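You operate a simulated robot arm through the tools that you are given. There is no shell and no other tool. Be economical: measure what you need, move in short steps, check, and stop when the job is done.

The job below is to be done with a simulated robot arm. You get a single attempt, and the scene is never put back.

Task
Wipe the tissue tray clean and lay the white tissue sheet in it.
Fine: use the blue rag and put it back; the sheets are in the green store drawer, close it again; wipe first. Where these are worked on the way, their far stop is far enough and under half their travel is too little: green store drawer. What is to be rubbed or washed off counts as gone when no trace of it is left.

The check looks at the end state, three seconds after you hand in, the way a careful person would. Anything else that was tipped, shoved, dropped, spilled or broken makes it a failure. Flat cloth is picked up by pressing the open fingertips on it (5 to 10 N) and closing them slowly along it; thin cloth reads only 2 to 8 mm in the jaws.

Robot
A 7-joint arm with a fingered hand on a trunk, on a base that drives. Base frame: it is fixed to the floor where the robot stands at the start and does not move with it; the origin is under the middle of the robot, x ahead of it, y to its left, z up; the surface under the hand at the start is at about z = 0.9. Readings come in m, degrees, newtons and seconds.
Its first joint turns from -166.0 to 166.0 degrees. Places, roughly: dust [0.6, 0.1, 0.9]; green store drawer [0.6, -0.1, 0.7]; tissue tray [0.6, 0.1, 0.9]. Payload 3.7 kg.
The TCP is the grasp point between the finger pads, 0.025 m short of the fingertips. In the tool frame z runs along the fingers and y along their closing line. The gripper opens to 0.088 m. The gripper's body begins 0.029 m behind the TCP. The gripper is a hand of 5 fingers: y runs from the thumb to the fingers, the wrist lies at [-0.013, -0.106, -0.174] in the tool frame.
Orientation is that of the tool frame in the base frame, as a unit quaternion [w, x, y, z]. With the fingers straight down and the wrist toward the robot, the tool's x, y and z point along [0, 1, 0], [1, 0, 0] and [0, 0, -1] of the base frame.

Tools
- The arm moves only by the tool arm_command. Its argument "moves" is a list that holds one entry, the list of rows, each a list of 6 numbers: the shift along the tool's x, y, z in m, then the turn, a rotation vector about the tool's x, y, z in degrees. In form: [[[x, y, z, ax, ay, az], ...]]. A call has 1 to 10 rows; each row shifts and turns the commanded pose from where the row before left it, along the tool's axes as they then stand. Each row takes 0.2 s and may step no farther than 0.05 m and 8.6 degrees from the row before; otherwise, the whole call is refused. A pose out of reach is approached as far as the arm can. The call stops where the force on the tool passes 60 N (or 10 N more than at its start, if that is more) or the arm is blocked; 0.2 s more then pass. In this call time passes only in rows, and 0.2 s behind the last. The reply holds the time, the measured pose of the TCP, the force on the tool along the base axes, the opening and the grip force, in the units named above and with some noise, with the torque about the TCP (base axes, N m) and any sound that the robot's microphone picked up.
- Cameras (640 x 400 px; columns grow to the right, rows downward): "scene" is now at [0.1746, 0.1854, 1.2722]; the picture's right is [-0.52, -0.85, 0.00], its down [-0.56, 0.34, -0.75] and it looks along [0.64, -0.39, -0.66] (base axes); focal length 226 px, centre (320, 200). "wrist" rides on the gripper at [0.059, -0.079, -0.105] in the tool frame; the picture's right is [-0.73, 0.32, -0.61], its down [-0.62, -0.68, 0.38] and it looks along [-0.29, 0.66, 0.70] (tool axes); focal length 234 px, centre (320, 200). There is no depth. A picture from a camera that has moved, and an enlarged one, comes with that camera's place and axes in the base frame and with its lens. The place of the scene camera against the robot may be out by one fixed shift of up to 0.012 m in any direction.
- grab_frame(camera): a new picture of that camera. The clock stands still meanwhile.
- roll_base(legs): drives the robot by 1 to 6 legs, each [ahead, left, turn to the left] in m, m and degrees, along the robot's own axes; the way and the turn of a leg run together, so that a leg with both is an arc; at most 1.5 m and 180 degrees a leg. The arm and the cameras ride along, it lands a little off, and it stops where it bumps. It gives what a move gives.
- finger_targets(index, middle, ring, little, thumb_bend, thumb_turn): sets how far each is bent, from 0 (flat) to 1 (curled in); at 0.3 the hand is open as for a grip, at 0.7 the pads meet at the TCP. One left out holds its place. A second passes; each finger stops where it meets its share of the squeeze, and holds until it gets a number again. It is the only way to open and close the hand. It gives what a move gives, with no picture; readings hold the bend of each and the force on index, middle, ring, little, thumb and palm. thumb_turn goes from beside the hand (0) to across from the fingers (1), as for a grip.
- aim_head(pan, tilt): turns the head with the scene camera to pan (to the left, within 120 degrees either way) and tilt (down, from -29 to 69), counted from straight ahead of the robot. It gives what a move gives.
- inspect(camera, box): a new picture of the part [left, top, right, bottom] of that camera's present view, enlarged. The clock stands still meanwhile.
- finish_job(): hands the job in; it is judged then, once.

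Go step by step. Nothing tells you exact positions but the pictures and the camera data: compare them with the known pose of the tool, close in by small moves and look again before you grip or let go. The budget is 120 turns and 98 pictures, counting those below and the enlarged ones. Unless the task says otherwise, let go and move clear before handing in, and close with one line.

The tools are called after "Request:" as name(argument=value, ...) on one line, values as JSON. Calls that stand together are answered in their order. arm_command: Moves the arm, as the interface text tells. Its arguments: {"type":"object","properties":{"moves":{"type":"array"}},"required":["moves"]} The other tools are called the same way: finger_targets (index, middle, ring, little, thumb_bend, thumb_turn) moves the fingers one by one; roll_base (legs) drives the base; aim_head (pan, tilt) turns the head that bears the scene camera; grab_frame (camera) takes a picture; inspect (camera, box) takes an enlarged picture of a part of a camera's view; finish_job () hands the job in.

At the start:

```text
time_s: 0.0
eef_pos: [0.7797, 0.0417, 1.1173]
tcp_rot: [0.0, 0.707, 0.707, 0.0]
ft_force: [0.2, 0.2, -0.1]
wrist_torque: [0.01, 0.0, 0.01]
opening: 0.0876
grasp_force: 0.1
shape: jaw
bend: [0.3, 0.3, 0.3, 0.3, 0.3, 0.98]
finger forces: [0.0, 0.0, 0.0, 0.0, 0.0, 0.0]
robot x, y, heading: [0.0004, -0.0049, -0.1]
head pan, tilt: [-31.3, 41.4]
```

scene: 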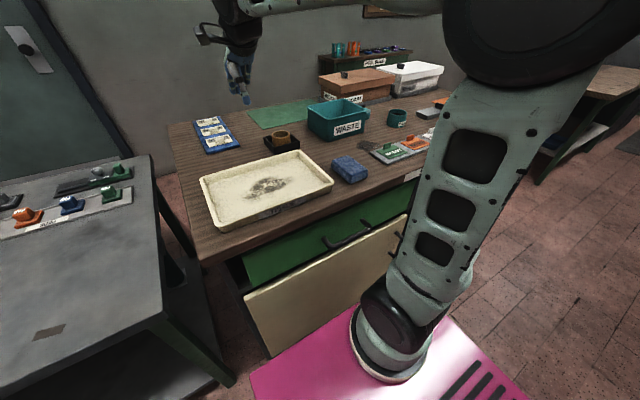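
wrist: 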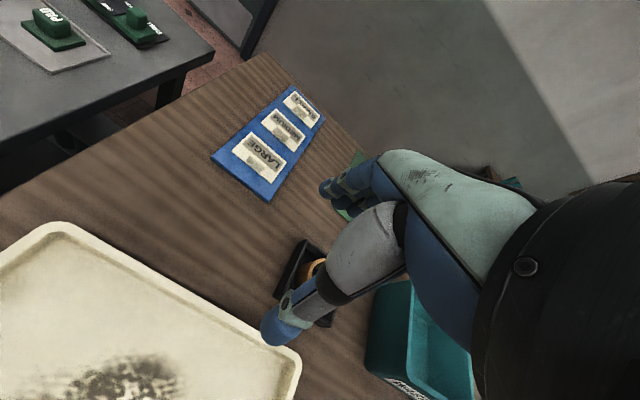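

I see the table with the cream tray with a dark dust patch, a blue folded rag just right of it, and a green drawer below. I take enlarged looks first.

Request:
inspect(camera="scene", box=[180, 120, 420, 270])

Request:
inspect(camera="scene", box=[230, 160, 470, 310])

```text
2.67 times, centred on (300, 195) of scene
camera zoom: at [0.1746, 0.1854, 1.2722], right [-0.52, -0.85, 0.0], down [-0.56, 0.34, -0.75], along [0.64, -0.39, -0.66], focal length 604 px, centre (373, 213)
```

zoom: 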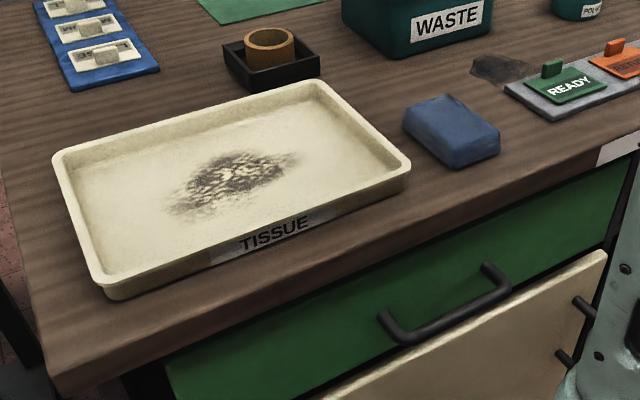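

```text
2.67 times, centred on (350, 235) of scene
camera zoom: at [0.1746, 0.1854, 1.2722], right [-0.52, -0.85, 0.0], down [-0.56, 0.34, -0.75], along [0.64, -0.39, -0.66], focal length 604 px, centre (240, 107)
```

zoom: 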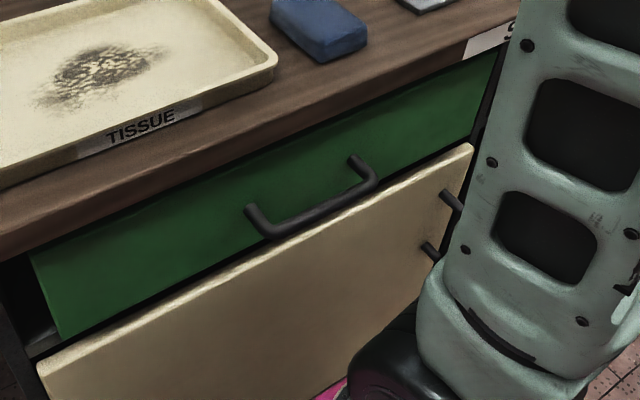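

The tray covers about x 0.55–0.75, y −0.08–0.20, with dust around (0.64, 0.06). The rag is about at (0.58, −0.15), longer along x. I move above the rag and start turning the hand so that it closes along y.

Request:
arm_command(moves=[[[-0.034, -0.035, 0, 0, 0, 0], [-0.034, -0.035, 0, 0, 0, 0], [-0.034, -0.035, 0, 0, 0, 0], [-0.034, -0.035, 0, 0, 0, 0], [-0.034, -0.035, 0, 0, 0, 0], [0, 0, 0, 0, 0, -8.5], [0, 0, 0, 0, 0, -8.5], [0, 0, 0, 0, 0, -8.5], [0, 0, 0, 0, 0, -8.5], [0, 0, 0, 0, 0, -8.5]]])

Request:
arm_command(moves=[[[0, 0, 0, 0, 0, -8.5], [0, 0, 0, 0, 0, -8.5], [0, 0, 0, 0, 0, -8.5], [0, 0, 0, 0, 0, -8.5], [0, 0, 0, 0, 0, -8.5], [0, 0, 0, 0, 0, -5]]])

Request:
grab_frame(camera="wrist")

Request:
grab_frame(camera="scene")

```text
time_s: 2.2
eef_pos: [0.6055, -0.1279, 1.117]
tcp_rot: [0.001, 0.402, 0.916, 0.0]
ft_force: [-0.6, -0.4, -0.7]
wrist_torque: [0.0, -0.01, 0.02]
opening: 0.0877
grasp_force: 0.1
shape: jaw
bend: [0.3, 0.3, 0.3, 0.3, 0.3, 0.98]
finger forces: [0.0, 0.0, 0.0, 0.0, 0.1, 0.1]
robot x, y, heading: [-0.0008, 0.0, -0.1]
head pan, tilt: [-31.3, 41.4]
```

```text
time_s: 3.6
eef_pos: [0.6055, -0.1278, 1.1175]
tcp_rot: [-0.001, -0.001, 1.0, 0.0]
ft_force: [0.5, 1.4, 0.0]
wrist_torque: [-0.02, 0.01, 0.03]
opening: 0.0877
grasp_force: 0.1
shape: jaw
bend: [0.3, 0.3, 0.3, 0.3, 0.3, 0.98]
finger forces: [0.0, 0.0, 0.1, 0.0, 0.1, 0.1]
robot x, y, heading: [-0.0009, -0.0029, -0.1]
head pan, tilt: [-31.3, 41.4]
```

```text
93 pictures are left
camera wrist: at [0.5463, -0.207, 1.2229], right [0.73, 0.32, 0.61], down [0.62, -0.68, -0.38], along [0.29, 0.66, -0.7], focal length 234 px, centre (320, 200)
```

wrist: 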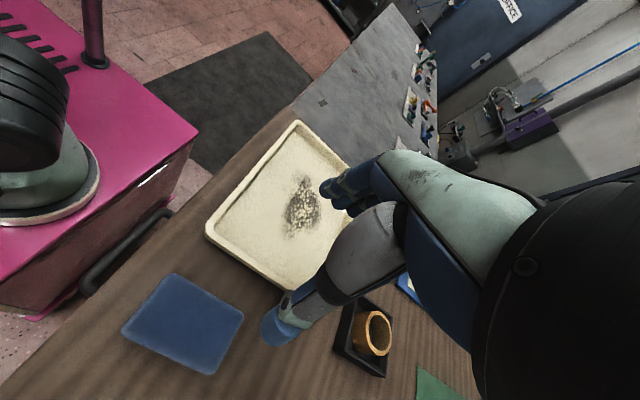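

```text
92 pictures are left
camera scene: at [0.1745, 0.1853, 1.2723], right [-0.52, -0.85, 0.0], down [-0.56, 0.34, -0.75], along [0.64, -0.39, -0.66], focal length 226 px, centre (320, 200)
```

scene: 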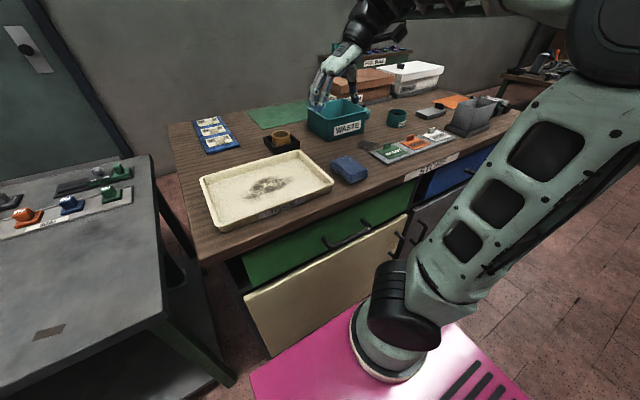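

By the wrist camera the rag spans x 0.55–0.64, y −0.205…−0.147, square to the axes. I go above its middle and look again.

Request:
arm_command(moves=[[[0.0105, -0.024, 0.03, 0, 0, 0], [0, -0.024, 0.04, 0, 0, 0], [0, 0, 0.04, 0, 0, 0]]])

Request:
grab_frame(camera="wrist")

Request:
inspect(camera="scene", box=[270, 90, 430, 190])

```text
time_s: 4.4
eef_pos: [0.5958, -0.1739, 1.0091]
tcp_rot: [-0.001, 0.001, 1.0, 0.0]
ft_force: [-1.0, 0.1, -0.2]
wrist_torque: [0.0, 0.01, 0.01]
opening: 0.0878
grasp_force: 0.0
shape: jaw
bend: [0.3, 0.3, 0.3, 0.3, 0.3, 0.98]
finger forces: [0.1, 0.0, 0.0, 0.0, 0.0, 0.0]
robot x, y, heading: [0.003, -0.0015, 0.3]
head pan, tilt: [-31.3, 41.4]
```

```text
91 pictures are left
camera wrist: at [0.5359, -0.2536, 1.1131], right [0.73, 0.32, 0.61], down [0.62, -0.68, -0.38], along [0.29, 0.66, -0.7], focal length 234 px, centre (320, 200)
```

wrist: 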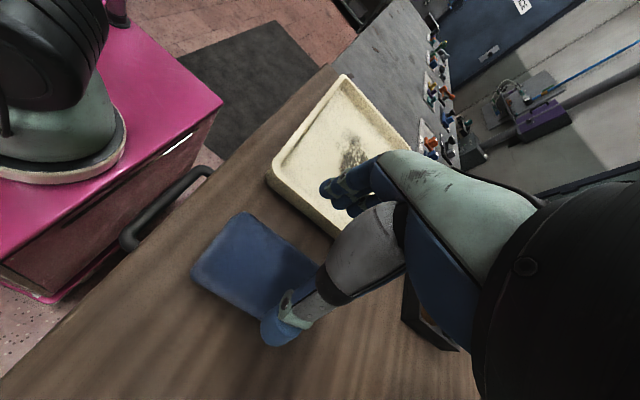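

```text
4.00 times, centred on (350, 140) of scene
camera zoom: at [0.1745, 0.1852, 1.2723], right [-0.52, -0.85, 0.0], down [-0.56, 0.34, -0.75], along [0.64, -0.39, -0.66], focal length 906 px, centre (200, 440)
```

zoom: 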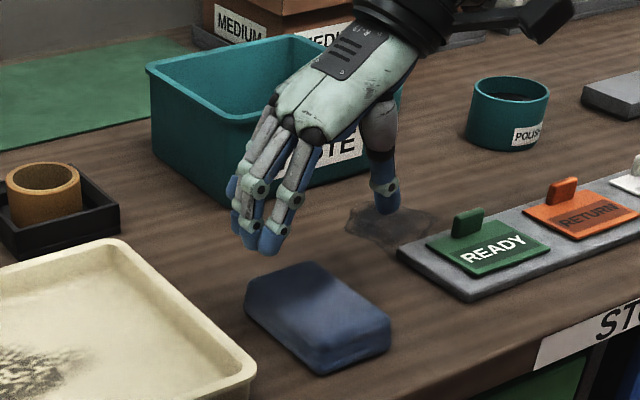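

The hand straddles the rag, with thumb and fingers clear on both sides. I lower it so the tips stay a little above the table.

Request:
arm_command(moves=[[[0, -0.005, 0.03, 0, 0, 0], [0, 0, 0.03, 0, 0, 0], [0, 0, 0.011, 0, 0, 0]]])

Request:
inspect(camera="scene", box=[270, 90, 430, 190])

Request:
grab_frame(camera="wrist")

```text
time_s: 5.2
eef_pos: [0.5955, -0.18, 0.9366]
tcp_rot: [0.0, -0.001, 1.0, -0.001]
ft_force: [0.7, 0.4, 0.6]
wrist_torque: [0.02, 0.02, 0.01]
opening: 0.0878
grasp_force: 0.0
shape: jaw
bend: [0.3, 0.3, 0.3, 0.3, 0.3, 0.98]
finger forces: [0.0, 0.0, 0.0, 0.0, 0.0, 0.0]
robot x, y, heading: [0.0052, -0.0, -0.0]
head pan, tilt: [-31.3, 41.4]
```

```text
4.00 times, centred on (350, 140) of scene
camera zoom: at [0.1745, 0.1853, 1.2722], right [-0.52, -0.85, 0.0], down [-0.56, 0.34, -0.75], along [0.64, -0.39, -0.66], focal length 906 px, centre (200, 440)
```

zoom: 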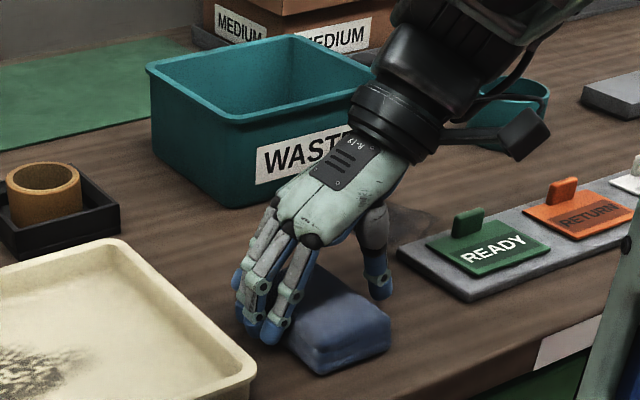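

```text
88 pictures are left
camera wrist: at [0.536, -0.2593, 1.0421], right [0.73, 0.32, 0.61], down [0.62, -0.68, -0.38], along [0.29, 0.66, -0.7], focal length 234 px, centre (320, 200)
```

wrist: 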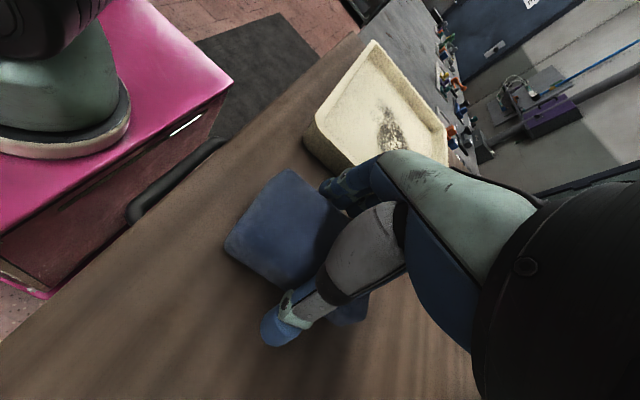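

The rag lies between thumb and fingers. I close the hand in steps.

Request:
finger_targets(index=0.5, middle=0.5, ring=0.5, little=0.5, thumb_bend=0.5)

```text
time_s: 6.2
eef_pos: [0.5953, -0.1803, 0.937]
tcp_rot: [0.0, 0.0, 1.0, 0.0]
ft_force: [-0.1, 0.6, 1.3]
wrist_torque: [0.09, -0.01, 0.0]
opening: 0.0627
grasp_force: 11.5
shape: fingers
bend: [0.43, 0.46, 0.46, 0.48, 0.39, 0.95]
finger forces: [4.8, 2.7, 2.1, 2.2, 11.1, 0.0]
robot x, y, heading: [-0.0001, -0.0008, 0.0]
head pan, tilt: [-31.3, 41.4]
```

Request:
finger_targets(index=0.6, middle=0.6, ring=0.6, little=0.6, thumb_bend=0.6)

Request:
arm_command(moves=[[[0, 0, -0.03, 0, 0, 0], [0, 0, -0.04, 0, 0, 0], [0, 0, -0.04, 0, 0, 0]]])

Request:
grab_frame(camera="wrist")

Request:
grab_frame(camera="scene")

```text
time_s: 7.2
eef_pos: [0.5956, -0.1794, 0.9358]
tcp_rot: [0.0, 0.0, 1.0, -0.001]
ft_force: [0.9, 1.4, 2.4]
wrist_torque: [0.13, -0.03, 0.04]
opening: 0.0624
grasp_force: 18.7
shape: fingers
bend: [0.5, 0.53, 0.54, 0.56, 0.37, 0.93]
finger forces: [6.7, 5.0, 4.0, 3.7, 17.8, 0.0]
robot x, y, heading: [-0.0011, -0.0033, 0.2]
head pan, tilt: [-31.3, 41.4]
```

```text
time_s: 8.0
eef_pos: [0.5947, -0.1791, 1.0448]
tcp_rot: [0.0, 0.001, 1.0, 0.0]
ft_force: [0.2, -0.9, 0.0]
wrist_torque: [0.04, 0.0, 0.01]
opening: 0.062
grasp_force: 18.4
shape: fingers
bend: [0.5, 0.54, 0.54, 0.56, 0.36, 0.93]
finger forces: [6.5, 4.6, 3.6, 3.5, 18.2, 0.0]
robot x, y, heading: [-0.0001, 0.0006, -0.0]
head pan, tilt: [-31.3, 41.4]
```

```text
87 pictures are left
camera wrist: at [0.5357, -0.258, 1.1506], right [0.73, 0.32, 0.61], down [0.62, -0.68, -0.38], along [0.29, 0.66, -0.7], focal length 234 px, centre (320, 200)
```

wrist: 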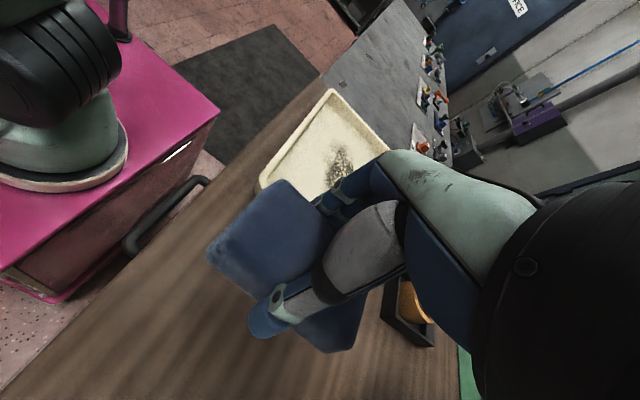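

```text
86 pictures are left
camera scene: at [0.1746, 0.1853, 1.2722], right [-0.52, -0.85, 0.0], down [-0.56, 0.34, -0.75], along [0.64, -0.39, -0.66], focal length 226 px, centre (320, 200)
```

scene: 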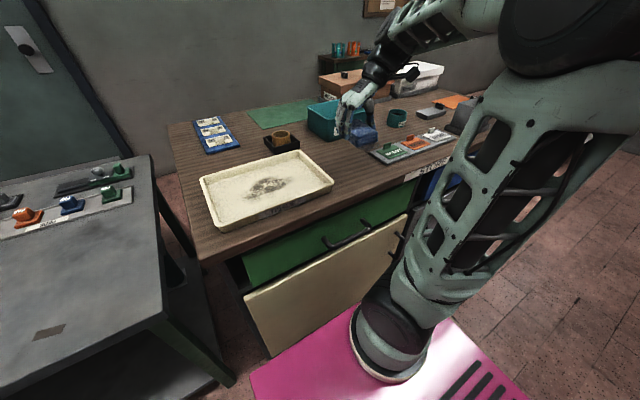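

The rag is held; its home is TCP (0.595, −0.180, 0.936). I carry it above the tray's dust.

Request:
arm_command(moves=[[[-0.009, 0.044, 0, 0, 0, 0], [-0.009, 0.044, 0, 0, 0, 0], [-0.009, 0.044, 0, 0, 0, 0], [-0.009, 0.044, 0, 0, 0, 0], [-0.009, 0.044, 0, 0, 0, 0], [0, 0, 0.04, 0, 0, 0], [0, 0, 0.03, 0, 0, 0]]])

Request:
inspect(camera="scene", box=[180, 120, 380, 245])

Request:
grab_frame(camera="wrist")

```text
time_s: 9.6
eef_pos: [0.6423, 0.041, 0.9738]
tcp_rot: [0.0, 0.0, 1.0, 0.0]
ft_force: [-0.3, -0.8, -0.4]
wrist_torque: [-0.01, -0.01, -0.01]
opening: 0.062
grasp_force: 18.1
shape: fingers
bend: [0.5, 0.54, 0.54, 0.56, 0.36, 0.93]
finger forces: [6.4, 4.6, 3.5, 3.4, 18.0, 0.0]
robot x, y, heading: [-0.0016, -0.0007, 0.1]
head pan, tilt: [-31.3, 41.4]
```

```text
3.20 times, centred on (280, 182) of scene
camera zoom: at [0.1745, 0.1854, 1.2722], right [-0.52, -0.85, 0.0], down [-0.56, 0.34, -0.75], along [0.64, -0.39, -0.66], focal length 725 px, centre (448, 256)
```

zoom: 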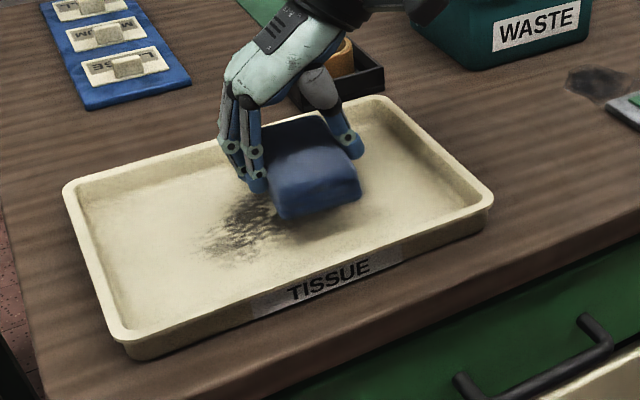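

```text
84 pictures are left
camera wrist: at [0.5821, -0.0382, 1.08], right [0.73, 0.32, 0.61], down [0.62, -0.68, -0.38], along [0.29, 0.66, -0.7], focal length 234 px, centre (320, 200)
```

wrist: 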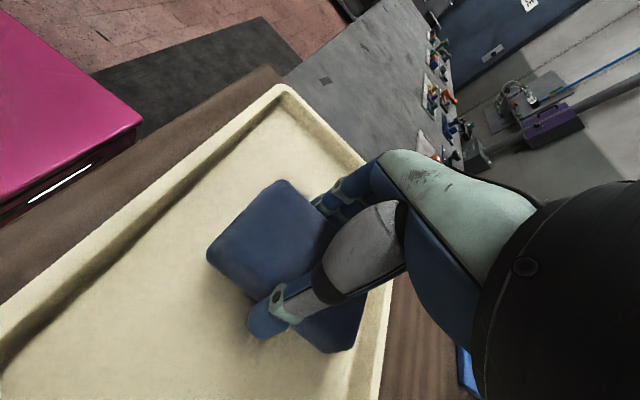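

The rag is over the dust inside the rim. I lower it gently until it presses.

Request:
arm_command(moves=[[[0, 0, 0.015, 0, 0, 0], [0, 0, 0.007, 0, 0, 0], [0, 0, 0.003, 0, 0, 0], [0, 0, 0.003, 0, 0, 0]]])

```text
time_s: 10.6
eef_pos: [0.6399, 0.0397, 0.9479]
tcp_rot: [0.001, 0.001, 1.0, 0.001]
ft_force: [1.1, -0.3, -0.3]
wrist_torque: [0.03, 0.0, -0.01]
opening: 0.0621
grasp_force: 18.2
shape: fingers
bend: [0.5, 0.54, 0.54, 0.56, 0.36, 0.93]
finger forces: [6.3, 4.7, 3.5, 3.3, 17.9, 0.1]
robot x, y, heading: [-0.0017, 0.0006, 0.1]
head pan, tilt: [-31.3, 41.4]
```

Request:
arm_command(moves=[[[0, 0, 0.002, 0, 0, 0], [0, 0, 0.002, 0, 0, 0], [0, 0, 0.002, 0, 0, 0]]])

```text
time_s: 11.4
eef_pos: [0.6393, 0.0401, 0.9418]
tcp_rot: [0.001, 0.0, 1.0, 0.0]
ft_force: [-0.9, -0.2, 0.8]
wrist_torque: [0.04, 0.0, 0.03]
opening: 0.062
grasp_force: 18.5
shape: fingers
bend: [0.5, 0.54, 0.54, 0.56, 0.36, 0.93]
finger forces: [6.4, 4.6, 3.6, 3.4, 18.3, 0.0]
robot x, y, heading: [-0.0002, 0.0015, 0.1]
head pan, tilt: [-31.3, 41.4]
```

Request:
arm_command(moves=[[[0, 0, 0.002, 0, 0, 0], [0, 0, 0.002, 0, 0, 0]]])

```text
time_s: 12.0
eef_pos: [0.6403, 0.0394, 0.9396]
tcp_rot: [0.002, 0.0, 1.0, 0.001]
ft_force: [0.4, 2.9, 23.3]
wrist_torque: [0.18, -0.13, 0.05]
opening: 0.0628
grasp_force: 20.6
shape: fingers
bend: [0.51, 0.54, 0.54, 0.57, 0.36, 0.93]
finger forces: [6.6, 5.9, 4.7, 3.3, 20.1, 0.0]
robot x, y, heading: [-0.0018, -0.002, 0.0]
head pan, tilt: [-31.3, 41.4]
```

Contact at about TCP z 0.940 with 23 N. I ease off a millimetre and start stroking in y.

Request:
arm_command(moves=[[[0, 0, -0.001, 0, 0, 0], [0.01, 0.02, 0, 0, 0, 0], [0.01, 0.02, 0, 0, 0, 0], [0, 0.02, 0, 0, 0, 0], [0, 0.02, 0, 0, 0, 0], [0, -0.02, 0, 0, 0, 0], [0, -0.02, 0, 0, 0, 0], [0, -0.02, 0, 0, 0, 0], [0, -0.02, 0, 0, 0, 0], [0, -0.02, 0, 0, 0, 0]]])

Request:
inspect(camera="scene", box=[180, 120, 380, 245])

```text
time_s: 14.2
eef_pos: [0.6201, 0.0201, 0.9397]
tcp_rot: [0.001, 0.0, 1.0, 0.0]
ft_force: [-0.3, 8.6, 17.8]
wrist_torque: [-0.04, -0.05, 0.03]
opening: 0.0631
grasp_force: 20.7
shape: fingers
bend: [0.5, 0.54, 0.54, 0.57, 0.36, 0.94]
finger forces: [7.7, 6.0, 4.7, 3.8, 18.5, 0.1]
robot x, y, heading: [-0.0027, -0.0029, -0.1]
head pan, tilt: [-31.3, 41.4]
```

```text
3.20 times, centred on (280, 182) of scene
camera zoom: at [0.1741, 0.1857, 1.2723], right [-0.52, -0.85, 0.0], down [-0.56, 0.34, -0.75], along [0.64, -0.39, -0.66], focal length 725 px, centre (448, 256)
```

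zoom: 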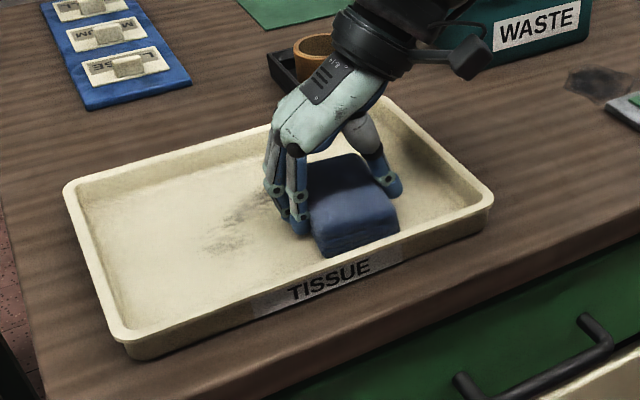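

Wiping works and the tray stays put. I go on with the right end and then the far lane.

Request:
arm_command(moves=[[[0, -0.02, 0, 0, 0, 0], [0, -0.02, 0, 0, 0, 0], [-0.03, 0, 0, 0, 0, 0], [-0.025, 0, 0, 0, 0, 0], [0, 0.025, 0, 0, 0, 0], [0, 0.025, 0, 0, 0, 0], [0, 0.025, 0, 0, 0, 0], [0, 0.025, 0, 0, 0, 0], [0, 0.025, 0, 0, 0, 0], [0, 0.025, 0, 0, 0, 0]]])

Request:
inspect(camera="scene", box=[180, 120, 380, 245])

```text
time_s: 16.4
eef_pos: [0.673, 0.1281, 0.94]
tcp_rot: [0.0, 0.0, 1.0, 0.0]
ft_force: [-0.8, -4.9, 8.9]
wrist_torque: [-0.16, 0.01, 0.01]
opening: 0.0634
grasp_force: 17.6
shape: fingers
bend: [0.52, 0.55, 0.56, 0.58, 0.35, 0.93]
finger forces: [5.3, 4.0, 2.9, 1.8, 20.4, 0.1]
robot x, y, heading: [-0.0009, 0.0028, 0.0]
head pan, tilt: [-31.3, 41.4]
```

```text
3.20 times, centred on (280, 182) of scene
camera zoom: at [0.1743, 0.1851, 1.2723], right [-0.52, -0.85, 0.0], down [-0.56, 0.34, -0.75], along [0.64, -0.39, -0.66], focal length 725 px, centre (448, 256)
```

zoom: 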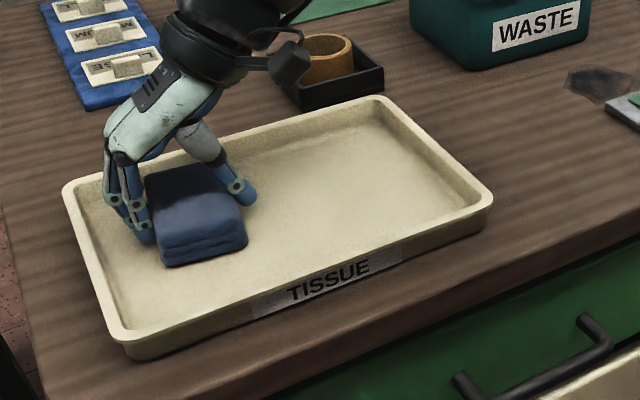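

Looks clean already. I add a second pass over the middle and near lanes to be sure, then lift.

Request:
arm_command(moves=[[[0.01, -0.025, 0.0005, 0, 0, 0], [0.01, -0.025, 0, 0, 0, 0], [0.01, -0.025, 0, 0, 0, 0], [0, -0.025, 0, 0, 0, 0], [0, -0.025, 0, 0, 0, 0], [0, -0.02, 0, 0, 0, 0], [0.02, 0, 0, 0, 0, 0], [0, 0.03, 0, 0, 0, 0], [0, 0.03, 0, 0, 0, 0], [0, 0.03, 0, 0, 0, 0]]])

Request:
arm_command(moves=[[[0, 0.03, 0, 0, 0, 0], [0, 0.01, 0, 0, 0, 0], [0, 0, -0.03, 0, 0, 0], [0, 0, -0.04, 0, 0, 0], [0, 0, -0.04, 0, 0, 0]]])

Request:
inspect(camera="scene", box=[180, 120, 380, 245])

```text
time_s: 18.6
eef_pos: [0.623, 0.0741, 0.9386]
tcp_rot: [0.0, 0.001, 1.0, 0.0]
ft_force: [-0.1, -4.9, 9.8]
wrist_torque: [-0.1, -0.04, -0.02]
opening: 0.0634
grasp_force: 17.5
shape: fingers
bend: [0.52, 0.55, 0.56, 0.58, 0.34, 0.94]
finger forces: [5.3, 3.9, 2.8, 2.0, 20.4, 0.1]
robot x, y, heading: [-0.0008, -0.0007, 0.0]
head pan, tilt: [-31.3, 41.4]
```

```text
time_s: 19.8
eef_pos: [0.6262, 0.1126, 1.049]
tcp_rot: [0.001, 0.0, 1.0, 0.001]
ft_force: [-1.3, -0.3, 0.7]
wrist_torque: [0.03, 0.02, 0.01]
opening: 0.0633
grasp_force: 16.9
shape: fingers
bend: [0.52, 0.55, 0.55, 0.58, 0.35, 0.94]
finger forces: [6.3, 4.5, 3.4, 2.5, 17.0, 0.0]
robot x, y, heading: [0.0003, 0.0028, -0.0]
head pan, tilt: [-31.3, 41.4]
```

```text
3.20 times, centred on (280, 182) of scene
camera zoom: at [0.1746, 0.1854, 1.2722], right [-0.52, -0.85, 0.0], down [-0.56, 0.34, -0.75], along [0.64, -0.39, -0.66], focal length 725 px, centre (448, 256)
```

zoom: 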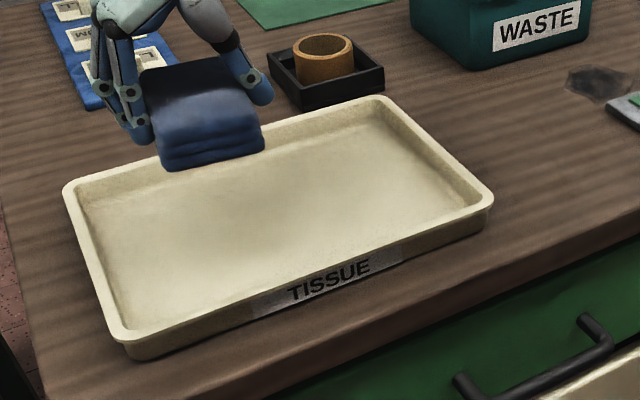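

The tray looks clean. I carry the rag back above its place and check the tray closely.

Request:
arm_command(moves=[[[0.0044, -0.0418, 0, 0, 0, 0], [0.0044, -0.0418, 0, 0, 0, 0], [0.0044, -0.0418, 0, 0, 0, 0], [0.0044, -0.0418, 0, 0, 0, 0], [0.0044, -0.0418, 0, 0, 0, 0], [0.0044, -0.0418, 0, 0, 0, 0], [0.0044, -0.0418, 0, 0, 0, 0], [0, 0, 0.04, 0, 0, 0], [0, 0, 0.04, 0, 0, 0]]])

Request:
inspect(camera="scene", box=[190, 140, 350, 240])

Request:
inspect(camera="scene", box=[270, 90, 430, 190])

```text
time_s: 21.8
eef_pos: [0.5937, -0.1774, 0.9684]
tcp_rot: [0.0, 0.001, 1.0, 0.0]
ft_force: [0.6, -0.3, -0.7]
wrist_torque: [0.0, -0.01, 0.0]
opening: 0.0635
grasp_force: 16.5
shape: fingers
bend: [0.52, 0.55, 0.55, 0.58, 0.35, 0.94]
finger forces: [6.2, 4.6, 3.4, 2.5, 16.9, 0.1]
robot x, y, heading: [0.0026, 0.0024, -0.0]
head pan, tilt: [-31.3, 41.4]
```

```text
4.00 times, centred on (270, 190) of scene
camera zoom: at [0.1745, 0.1853, 1.2722], right [-0.52, -0.85, 0.0], down [-0.56, 0.34, -0.75], along [0.64, -0.39, -0.66], focal length 906 px, centre (520, 240)
```

zoom: 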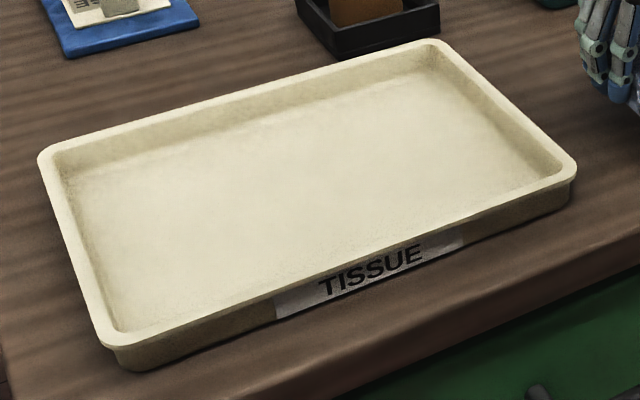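

```text
4.00 times, centred on (350, 140) of scene
camera zoom: at [0.1745, 0.1853, 1.2722], right [-0.52, -0.85, 0.0], down [-0.56, 0.34, -0.75], along [0.64, -0.39, -0.66], focal length 906 px, centre (200, 440)
```

zoom: 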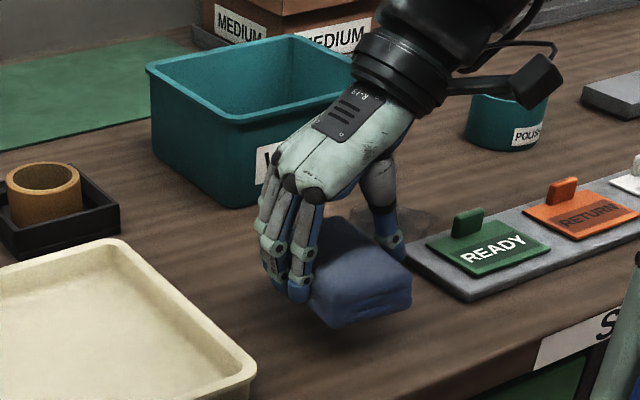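

No trace is left in the tray. I set the rag down gently at its place.

Request:
arm_command(moves=[[[0, -0.002, 0.015, 0, 0, 0], [0, 0, 0.01, 0, 0, 0], [0, 0, 0.003, 0, 0, 0], [0, 0, 0.002, 0, 0, 0]]])

```text
time_s: 22.8
eef_pos: [0.5935, -0.1807, 0.9374]
tcp_rot: [0.0, 0.0, 1.0, 0.001]
ft_force: [-0.4, 0.5, -0.3]
wrist_torque: [-0.01, 0.0, 0.01]
opening: 0.0633
grasp_force: 16.6
shape: fingers
bend: [0.52, 0.55, 0.55, 0.58, 0.35, 0.94]
finger forces: [6.4, 4.5, 3.4, 2.5, 16.9, 0.0]
robot x, y, heading: [0.0006, 0.002, -0.1]
head pan, tilt: [-31.3, 41.4]
```

Request:
arm_command(moves=[[[0, 0, 0.002, 0, 0, 0], [0, 0, 0.002, 0, 0, 0]]])

```text
time_s: 23.4
eef_pos: [0.5941, -0.1797, 0.9349]
tcp_rot: [0.0, 0.0, 1.0, 0.0]
ft_force: [-0.9, 0.1, 4.7]
wrist_torque: [-0.01, -0.04, 0.0]
opening: 0.0632
grasp_force: 17.6
shape: fingers
bend: [0.52, 0.55, 0.55, 0.58, 0.35, 0.94]
finger forces: [6.3, 4.5, 3.5, 2.5, 18.0, 0.0]
robot x, y, heading: [0.0019, -0.0011, -0.2]
head pan, tilt: [-31.3, 41.4]
```

Contact on the table. I let go and rise.

Request:
finger_targets(index=0.3, middle=0.3, ring=0.3, little=0.3, thumb_bend=0.3)

Request:
arm_command(moves=[[[0, 0, -0.02, 0, 0, 0], [0, 0, -0.03, 0, 0, 0], [0, 0, -0.04, 0, 0, 0], [0, 0, -0.04, 0, 0, 0], [0, 0, -0.04, 0, 0, 0]]])

Request:
grab_frame(camera="scene")

Request:
grab_frame(camera="wrist")

```text
time_s: 24.4
eef_pos: [0.5934, -0.1799, 0.9345]
tcp_rot: [0.0, 0.0, 1.0, 0.0]
ft_force: [-1.0, -0.9, 0.7]
wrist_torque: [-0.06, 0.02, -0.04]
opening: 0.086
grasp_force: 0.5
shape: fingers
bend: [0.3, 0.3, 0.3, 0.3, 0.29, 0.97]
finger forces: [0.0, 0.0, 0.0, 0.0, 1.5, 0.1]
robot x, y, heading: [0.0028, -0.0005, 0.0]
head pan, tilt: [-31.3, 41.4]
```

```text
time_s: 25.6
eef_pos: [0.5947, -0.181, 1.1066]
tcp_rot: [0.0, 0.0, 1.0, 0.0]
ft_force: [0.1, 0.3, 0.4]
wrist_torque: [-0.02, -0.01, 0.03]
opening: 0.0847
grasp_force: 0.1
shape: fingers
bend: [0.3, 0.3, 0.3, 0.3, 0.3, 0.97]
finger forces: [0.0, 0.1, 0.0, 0.0, 0.1, 0.0]
robot x, y, heading: [-0.0029, -0.0008, -0.0]
head pan, tilt: [-31.3, 41.4]
```

```text
78 pictures are left
camera scene: at [0.1746, 0.1853, 1.2722], right [-0.52, -0.85, 0.0], down [-0.56, 0.34, -0.75], along [0.64, -0.39, -0.66], focal length 226 px, centre (320, 200)
```

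scene: 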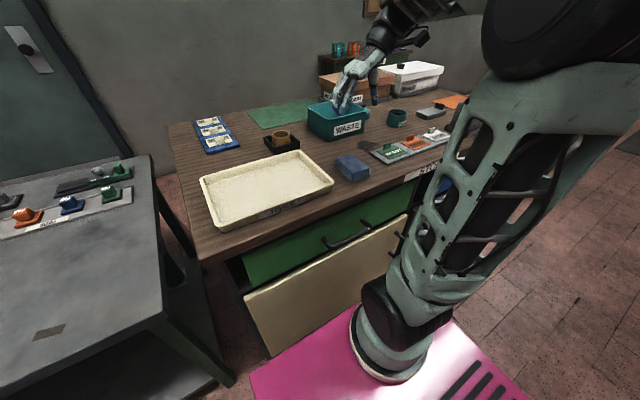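

```text
77 pictures are left
camera wrist: at [0.5359, -0.2608, 1.2127], right [0.73, 0.32, 0.61], down [0.62, -0.68, -0.38], along [0.29, 0.66, -0.7], focal length 234 px, centre (320, 200)
```

wrist: 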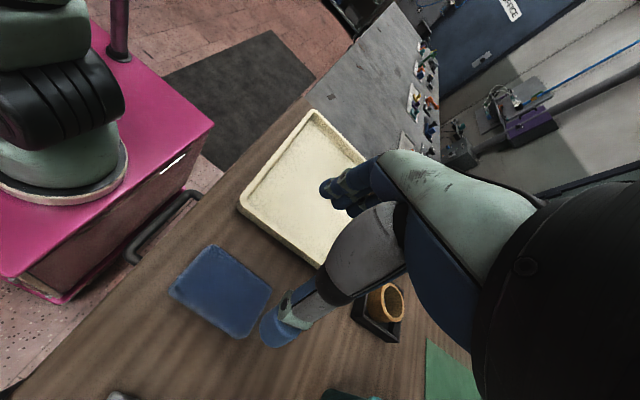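

The rag is back. The drawer handle bar is about x 0.47, y −0.11, z 0.77, and the arm base stands in the drawer's way, so I must drive back. I look behind first.

Request:
aim_head(pan=115, tilt=45)

Request:
grab_frame(camera="scene")

Request:
aim_head(pan=-118, tilt=40)

Request:
grab_frame(camera="scene")

```text
time_s: 27.9
eef_pos: [0.5949, -0.1813, 1.1064]
tcp_rot: [0.0, 0.0, 1.0, 0.0]
ft_force: [-0.3, -0.5, 0.5]
wrist_torque: [0.03, 0.0, -0.01]
opening: 0.085
grasp_force: 0.0
shape: fingers
bend: [0.3, 0.3, 0.3, 0.3, 0.3, 0.97]
finger forces: [0.0, 0.0, 0.1, 0.1, 0.0, 0.0]
robot x, y, heading: [-0.0, -0.0003, 0.2]
head pan, tilt: [115.0, 45.0]
```

```text
76 pictures are left
camera scene: at [0.0683, 0.3027, 1.267], right [0.91, 0.42, 0.0], down [0.3, -0.64, -0.71], along [-0.3, 0.64, -0.71], focal length 226 px, centre (320, 200)
```

scene: 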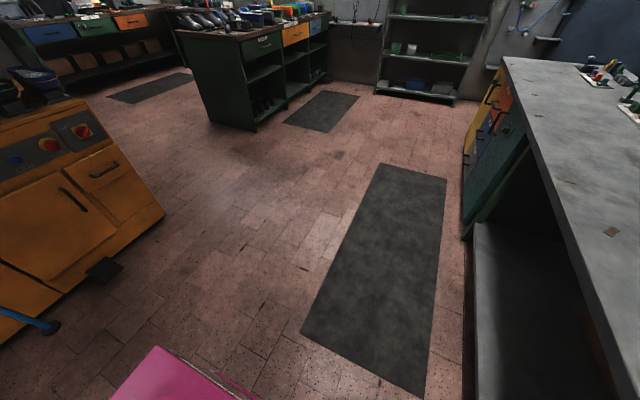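

```text
time_s: 31.2
eef_pos: [0.5949, -0.1817, 1.1059]
tcp_rot: [0.0, 0.0, 1.0, -0.001]
ft_force: [0.5, 0.4, -0.1]
wrist_torque: [0.02, -0.04, 0.02]
opening: 0.0853
grasp_force: 0.1
shape: fingers
bend: [0.3, 0.3, 0.3, 0.3, 0.3, 0.97]
finger forces: [0.1, 0.0, 0.1, 0.1, 0.0, 0.0]
robot x, y, heading: [0.0058, 0.0007, 0.2]
head pan, tilt: [-118.0, 40.0]
```

```text
75 pictures are left
camera scene: at [0.0628, 0.1539, 1.2742], right [-0.88, 0.47, 0.0], down [0.3, 0.57, -0.77], along [-0.36, -0.68, -0.64], focal length 226 px, centre (320, 200)
```

scene: 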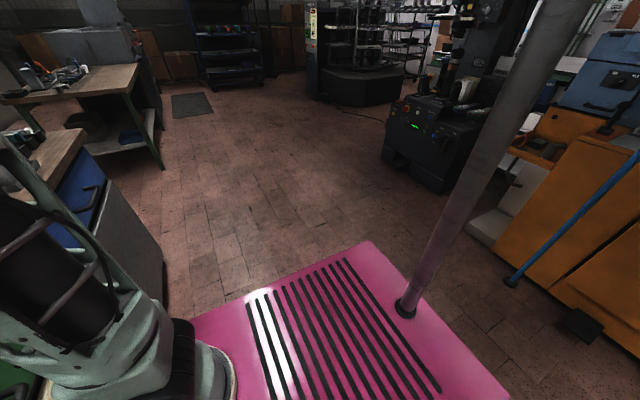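

Behind there is free floor for about a metre. I drive back 0.36 m and turn the head to the drawer.

Request:
roll_base(legs=[[-0.36, 0, 0]])

Request:
aim_head(pan=-25, tilt=35)

Request:
grab_frame(camera="scene")

Request:
grab_frame(camera="wrist")

```text
time_s: 33.5
eef_pos: [0.2359, -0.1816, 1.1061]
tcp_rot: [0.0, 0.0, 1.0, 0.0]
ft_force: [0.0, -0.2, -0.1]
wrist_torque: [0.0, -0.01, 0.02]
opening: 0.085
grasp_force: 0.1
shape: fingers
bend: [0.3, 0.3, 0.3, 0.3, 0.3, 0.97]
finger forces: [0.0, 0.0, 0.0, 0.1, 0.0, 0.0]
robot x, y, heading: [-0.3569, 0.0005, -0.0]
head pan, tilt: [-118.0, 40.0]
```

```text
time_s: 35.2
eef_pos: [0.2363, -0.1808, 1.1066]
tcp_rot: [0.0, -0.001, 1.0, -0.001]
ft_force: [-0.2, 0.0, 0.6]
wrist_torque: [0.0, 0.05, 0.03]
opening: 0.085
grasp_force: 0.1
shape: fingers
bend: [0.3, 0.3, 0.3, 0.3, 0.3, 0.97]
finger forces: [0.0, 0.0, 0.1, 0.1, 0.1, 0.0]
robot x, y, heading: [-0.3575, -0.0018, 0.1]
head pan, tilt: [-25.0, 35.0]
```

```text
74 pictures are left
camera scene: at [-0.1768, 0.1916, 1.2818], right [-0.42, -0.91, 0.0], down [-0.52, 0.24, -0.82], along [0.74, -0.35, -0.57], focal length 226 px, centre (320, 200)
```

scene: 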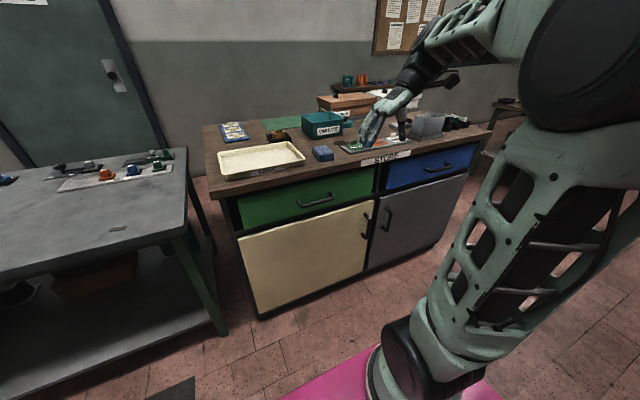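

```text
73 pictures are left
camera wrist: at [0.1773, -0.2603, 1.2122], right [0.73, 0.32, 0.61], down [0.62, -0.68, -0.38], along [0.29, 0.66, -0.7], focal length 234 px, centre (320, 200)
```

wrist: 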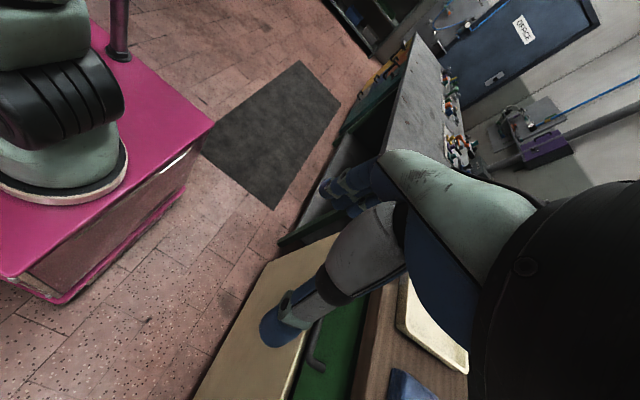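

Request:
inspect(camera="scene", box=[220, 130, 400, 242])

```text
3.56 times, centred on (310, 186) of scene
camera zoom: at [-0.1768, 0.1916, 1.2818], right [-0.42, -0.91, 0.0], down [-0.52, 0.24, -0.82], along [0.74, -0.35, -0.57], focal length 805 px, centre (356, 250)
```

zoom: 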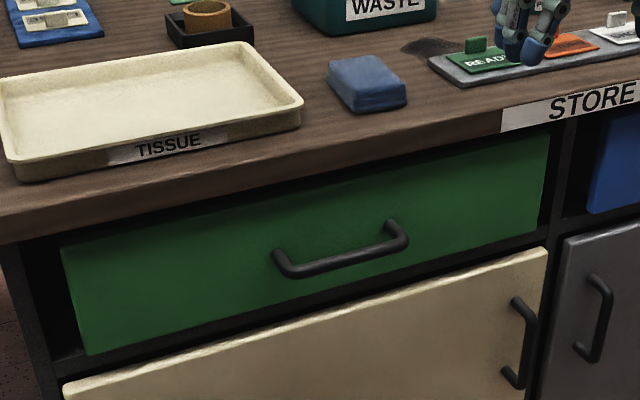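

The face is about x 0.515 and the bar about (0.475, −0.10, 0.77). I turn the hand back to wrist-toward-robot, then tilt the fingers forward to grip the bar from the front.

Request:
arm_command(moves=[[[0, 0, 0, 0, 0, 8.5], [0, 0, 0, 0, 0, 8.5], [0, 0, 0, 0, 0, 8.5], [0, 0, 0, 0, 0, 8.5], [0, 0, 0, 0, 0, 8.5], [0, 0, 0, 0, 0, 8.5], [0, 0, 0, 0, 0, 8.5], [0, 0, 0, 0, 0, 8.5], [0, 0, 0, 0, 0, 8.5], [0, 0, 0, 0, 0, 8.5]]])

Request:
arm_command(moves=[[[0, 0, 0, 0, 0, 5], [0, 0, 0, -8.1, 0, 0], [0, 0, 0, -8.1, 0, 0], [0, 0, 0, -8.1, 0, 0], [0, 0, 0, -8.1, 0, 0], [0, 0, 0, -8.1, 0, 0], [0, 0, 0, -8.1, 0, 0], [0, 0, 0, -8.1, 0, 0], [0, 0, 0, -8.3, 0, 0]]])

Request:
grab_frame(camera="scene")

Request:
grab_frame(camera="wrist")

```text
time_s: 37.4
eef_pos: [0.2359, -0.1802, 1.1065]
tcp_rot: [0.0, 0.676, 0.737, -0.001]
ft_force: [0.5, -0.6, -0.4]
wrist_torque: [0.04, 0.01, 0.0]
opening: 0.0851
grasp_force: 0.0
shape: fingers
bend: [0.3, 0.3, 0.3, 0.3, 0.3, 0.97]
finger forces: [0.1, 0.1, 0.0, 0.1, 0.0, 0.0]
robot x, y, heading: [-0.3579, -0.0025, -0.2]
head pan, tilt: [-25.0, 35.0]
```

```text
time_s: 39.4
eef_pos: [0.2424, -0.1865, 1.1194]
tcp_rot: [0.379, 0.596, 0.597, 0.38]
ft_force: [0.5, -0.2, -0.2]
wrist_torque: [0.04, -0.03, 0.02]
opening: 0.0852
grasp_force: 0.1
shape: fingers
bend: [0.3, 0.3, 0.3, 0.3, 0.3, 0.97]
finger forces: [0.0, 0.0, 0.0, 0.0, 0.1, 0.0]
out of reach, approached as far as the arm can: row 9
robot x, y, heading: [-0.3582, -0.0017, 0.0]
head pan, tilt: [-25.0, 35.0]
```

```text
71 pictures are left
camera scene: at [-0.1768, 0.1917, 1.2818], right [-0.42, -0.91, 0.0], down [-0.52, 0.24, -0.82], along [0.74, -0.34, -0.57], focal length 226 px, centre (320, 200)
```

scene: 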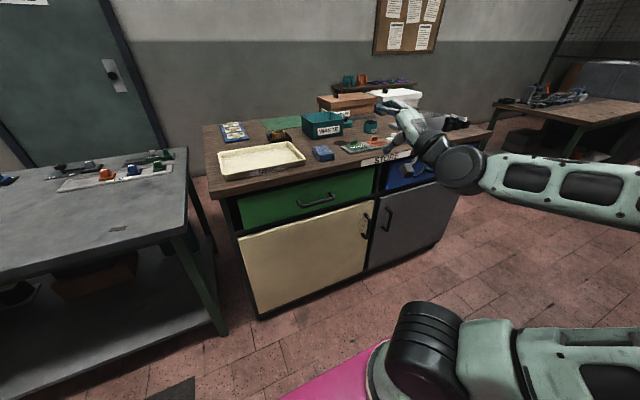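

```text
70 pictures are left
camera wrist: at [0.1136, -0.1287, 1.0927], right [-0.41, -0.73, 0.55], down [0.06, -0.62, -0.78], along [0.91, -0.29, 0.3], focal length 234 px, centre (320, 200)
```

wrist: 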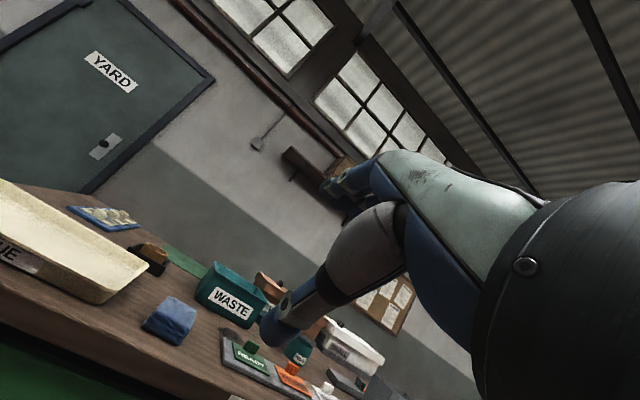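

The hand points forward-down at 65°. I move to just in front of the handle, short of the bar.

Request:
arm_command(moves=[[[0.009, -0.027, 0.034, 0, 0, 0], [0.009, -0.027, 0.034, 0, 0, 0], [0.009, -0.027, 0.034, 0, 0, 0], [0.009, -0.027, 0.034, 0, 0, 0], [0.009, -0.027, 0.034, 0, 0, 0], [0.009, -0.027, 0.034, 0, 0, 0], [0.009, -0.027, 0.034, 0, 0, 0], [0.009, -0.027, 0.032, 0, 0, 0], [0.009, -0.027, 0.022, 0, 0, 0]]])

Request:
inspect(camera="scene", box=[220, 130, 400, 242])

Request:
grab_frame(camera="wrist")

```text
time_s: 41.4
eef_pos: [0.455, -0.1358, 0.8279]
tcp_rot: [0.38, 0.596, 0.597, 0.38]
ft_force: [0.1, -0.7, 0.7]
wrist_torque: [-0.01, 0.01, 0.02]
opening: 0.0852
grasp_force: 0.0
shape: fingers
bend: [0.3, 0.3, 0.3, 0.3, 0.3, 0.97]
finger forces: [0.0, 0.1, 0.1, 0.1, 0.0, 0.1]
out of reach, approached as far as the arm can: row 1, 2, 3, 4, 5
robot x, y, heading: [-0.3563, -0.0006, 0.1]
head pan, tilt: [-25.0, 35.0]
```

```text
3.56 times, centred on (310, 186) of scene
camera zoom: at [-0.1768, 0.1918, 1.2818], right [-0.42, -0.91, 0.0], down [-0.52, 0.24, -0.82], along [0.74, -0.34, -0.57], focal length 805 px, centre (356, 250)
```

zoom: 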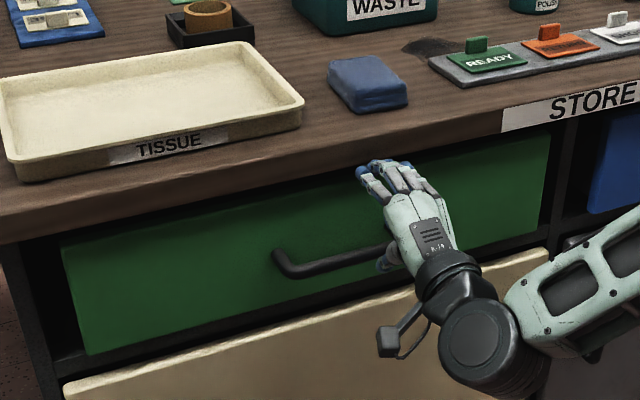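

```text
68 pictures are left
camera wrist: at [0.3263, -0.0783, 0.8017], right [-0.41, -0.73, 0.55], down [0.06, -0.62, -0.78], along [0.91, -0.29, 0.3], focal length 234 px, centre (320, 200)
```

wrist: 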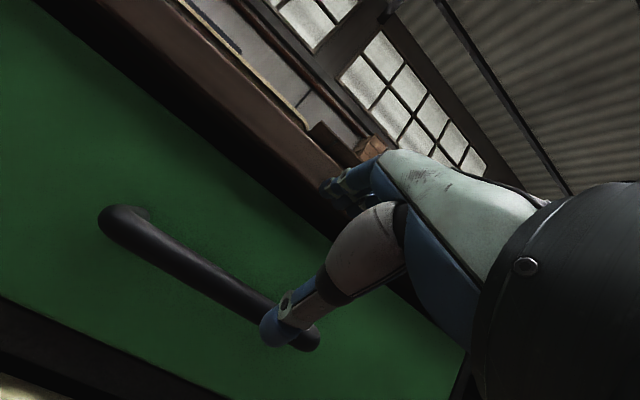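

The wrist view puts the bar at z ≈ 0.772, y −0.17…−0.05. I back off a little and lower in front of it, and look.

Request:
arm_command(moves=[[[0.013, -0.0147, -0.0317, 0, 0, 0], [0.013, -0.024, 0.0111, 0, 0, 0], [0, -0.024, 0.0111, 0, 0, 0]]])

Request:
grab_frame(camera="wrist")

Request:
inspect(camera="scene", box=[265, 170, 375, 238])

```text
time_s: 42.2
eef_pos: [0.4326, -0.1163, 0.7743]
tcp_rot: [0.38, 0.596, 0.597, 0.38]
ft_force: [-0.6, -0.3, 0.2]
wrist_torque: [-0.02, 0.0, -0.04]
opening: 0.0852
grasp_force: 0.0
shape: fingers
bend: [0.3, 0.3, 0.3, 0.3, 0.3, 0.97]
finger forces: [0.0, 0.1, 0.0, 0.0, 0.0, 0.0]
out of reach, approached as far as the arm can: row 1
robot x, y, heading: [-0.3589, 0.0022, 0.3]
head pan, tilt: [-25.0, 35.0]
```

```text
67 pictures are left
camera wrist: at [0.3033, -0.0579, 0.748], right [-0.41, -0.73, 0.55], down [0.06, -0.62, -0.78], along [0.91, -0.29, 0.3], focal length 234 px, centre (320, 200)
```

wrist: 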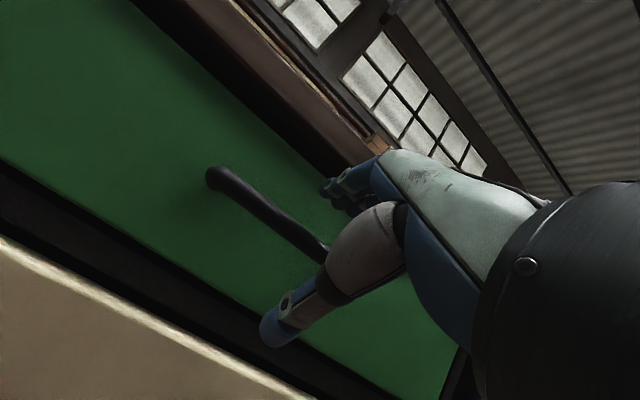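

```text
5.82 times, centred on (320, 204) of scene
camera zoom: at [-0.1768, 0.1917, 1.2818], right [-0.42, -0.91, 0.0], down [-0.52, 0.24, -0.82], along [0.74, -0.34, -0.57], focal length 1318 px, centre (320, 177)
```

zoom: 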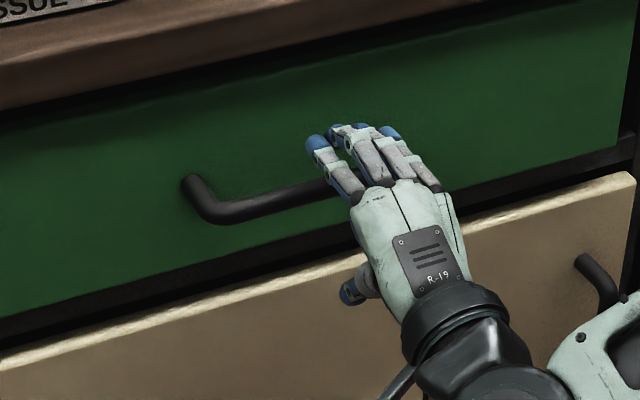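

Two wrist views put the bar at x ≈ 0.487, z ≈ 0.769. I slide the fingers over it.

Request:
arm_command(moves=[[[0, 0.0084, 0.0181, 0, 0, 0], [0, 0.0042, 0.009, 0, 0, 0], [0, 0.0034, 0.0072, 0, 0, 0]]])

Request:
grab_frame(camera="wrist")

Request:
inspect(camera="scene", box=[265, 170, 375, 238])

```text
time_s: 43.0
eef_pos: [0.4697, -0.1169, 0.7764]
tcp_rot: [0.379, 0.596, 0.597, 0.38]
ft_force: [-0.7, 0.5, 0.3]
wrist_torque: [0.02, 0.0, 0.01]
opening: 0.0851
grasp_force: 0.0
shape: fingers
bend: [0.3, 0.3, 0.3, 0.3, 0.3, 0.97]
finger forces: [0.0, 0.1, 0.0, 0.0, 0.1, 0.0]
robot x, y, heading: [-0.3579, -0.004, 0.2]
head pan, tilt: [-25.0, 35.0]
```

```text
65 pictures are left
camera wrist: at [0.3421, -0.0575, 0.7489], right [-0.41, -0.73, 0.55], down [0.06, -0.62, -0.78], along [0.91, -0.29, 0.3], focal length 234 px, centre (320, 200)
```

wrist: 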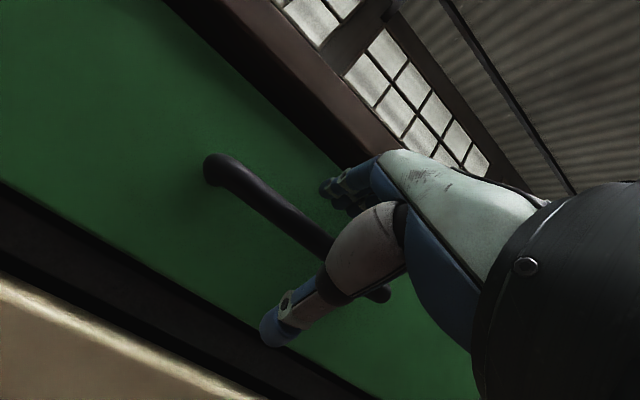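

```text
5.82 times, centred on (320, 204) of scene
camera zoom: at [-0.1768, 0.1916, 1.2818], right [-0.42, -0.91, 0.0], down [-0.52, 0.24, -0.82], along [0.74, -0.35, -0.57], focal length 1318 px, centre (320, 177)
```

zoom: 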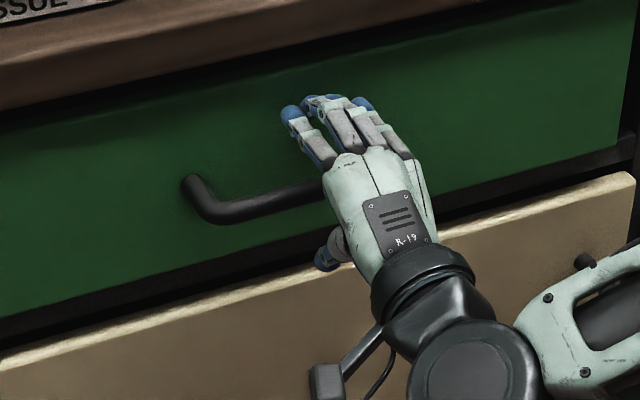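

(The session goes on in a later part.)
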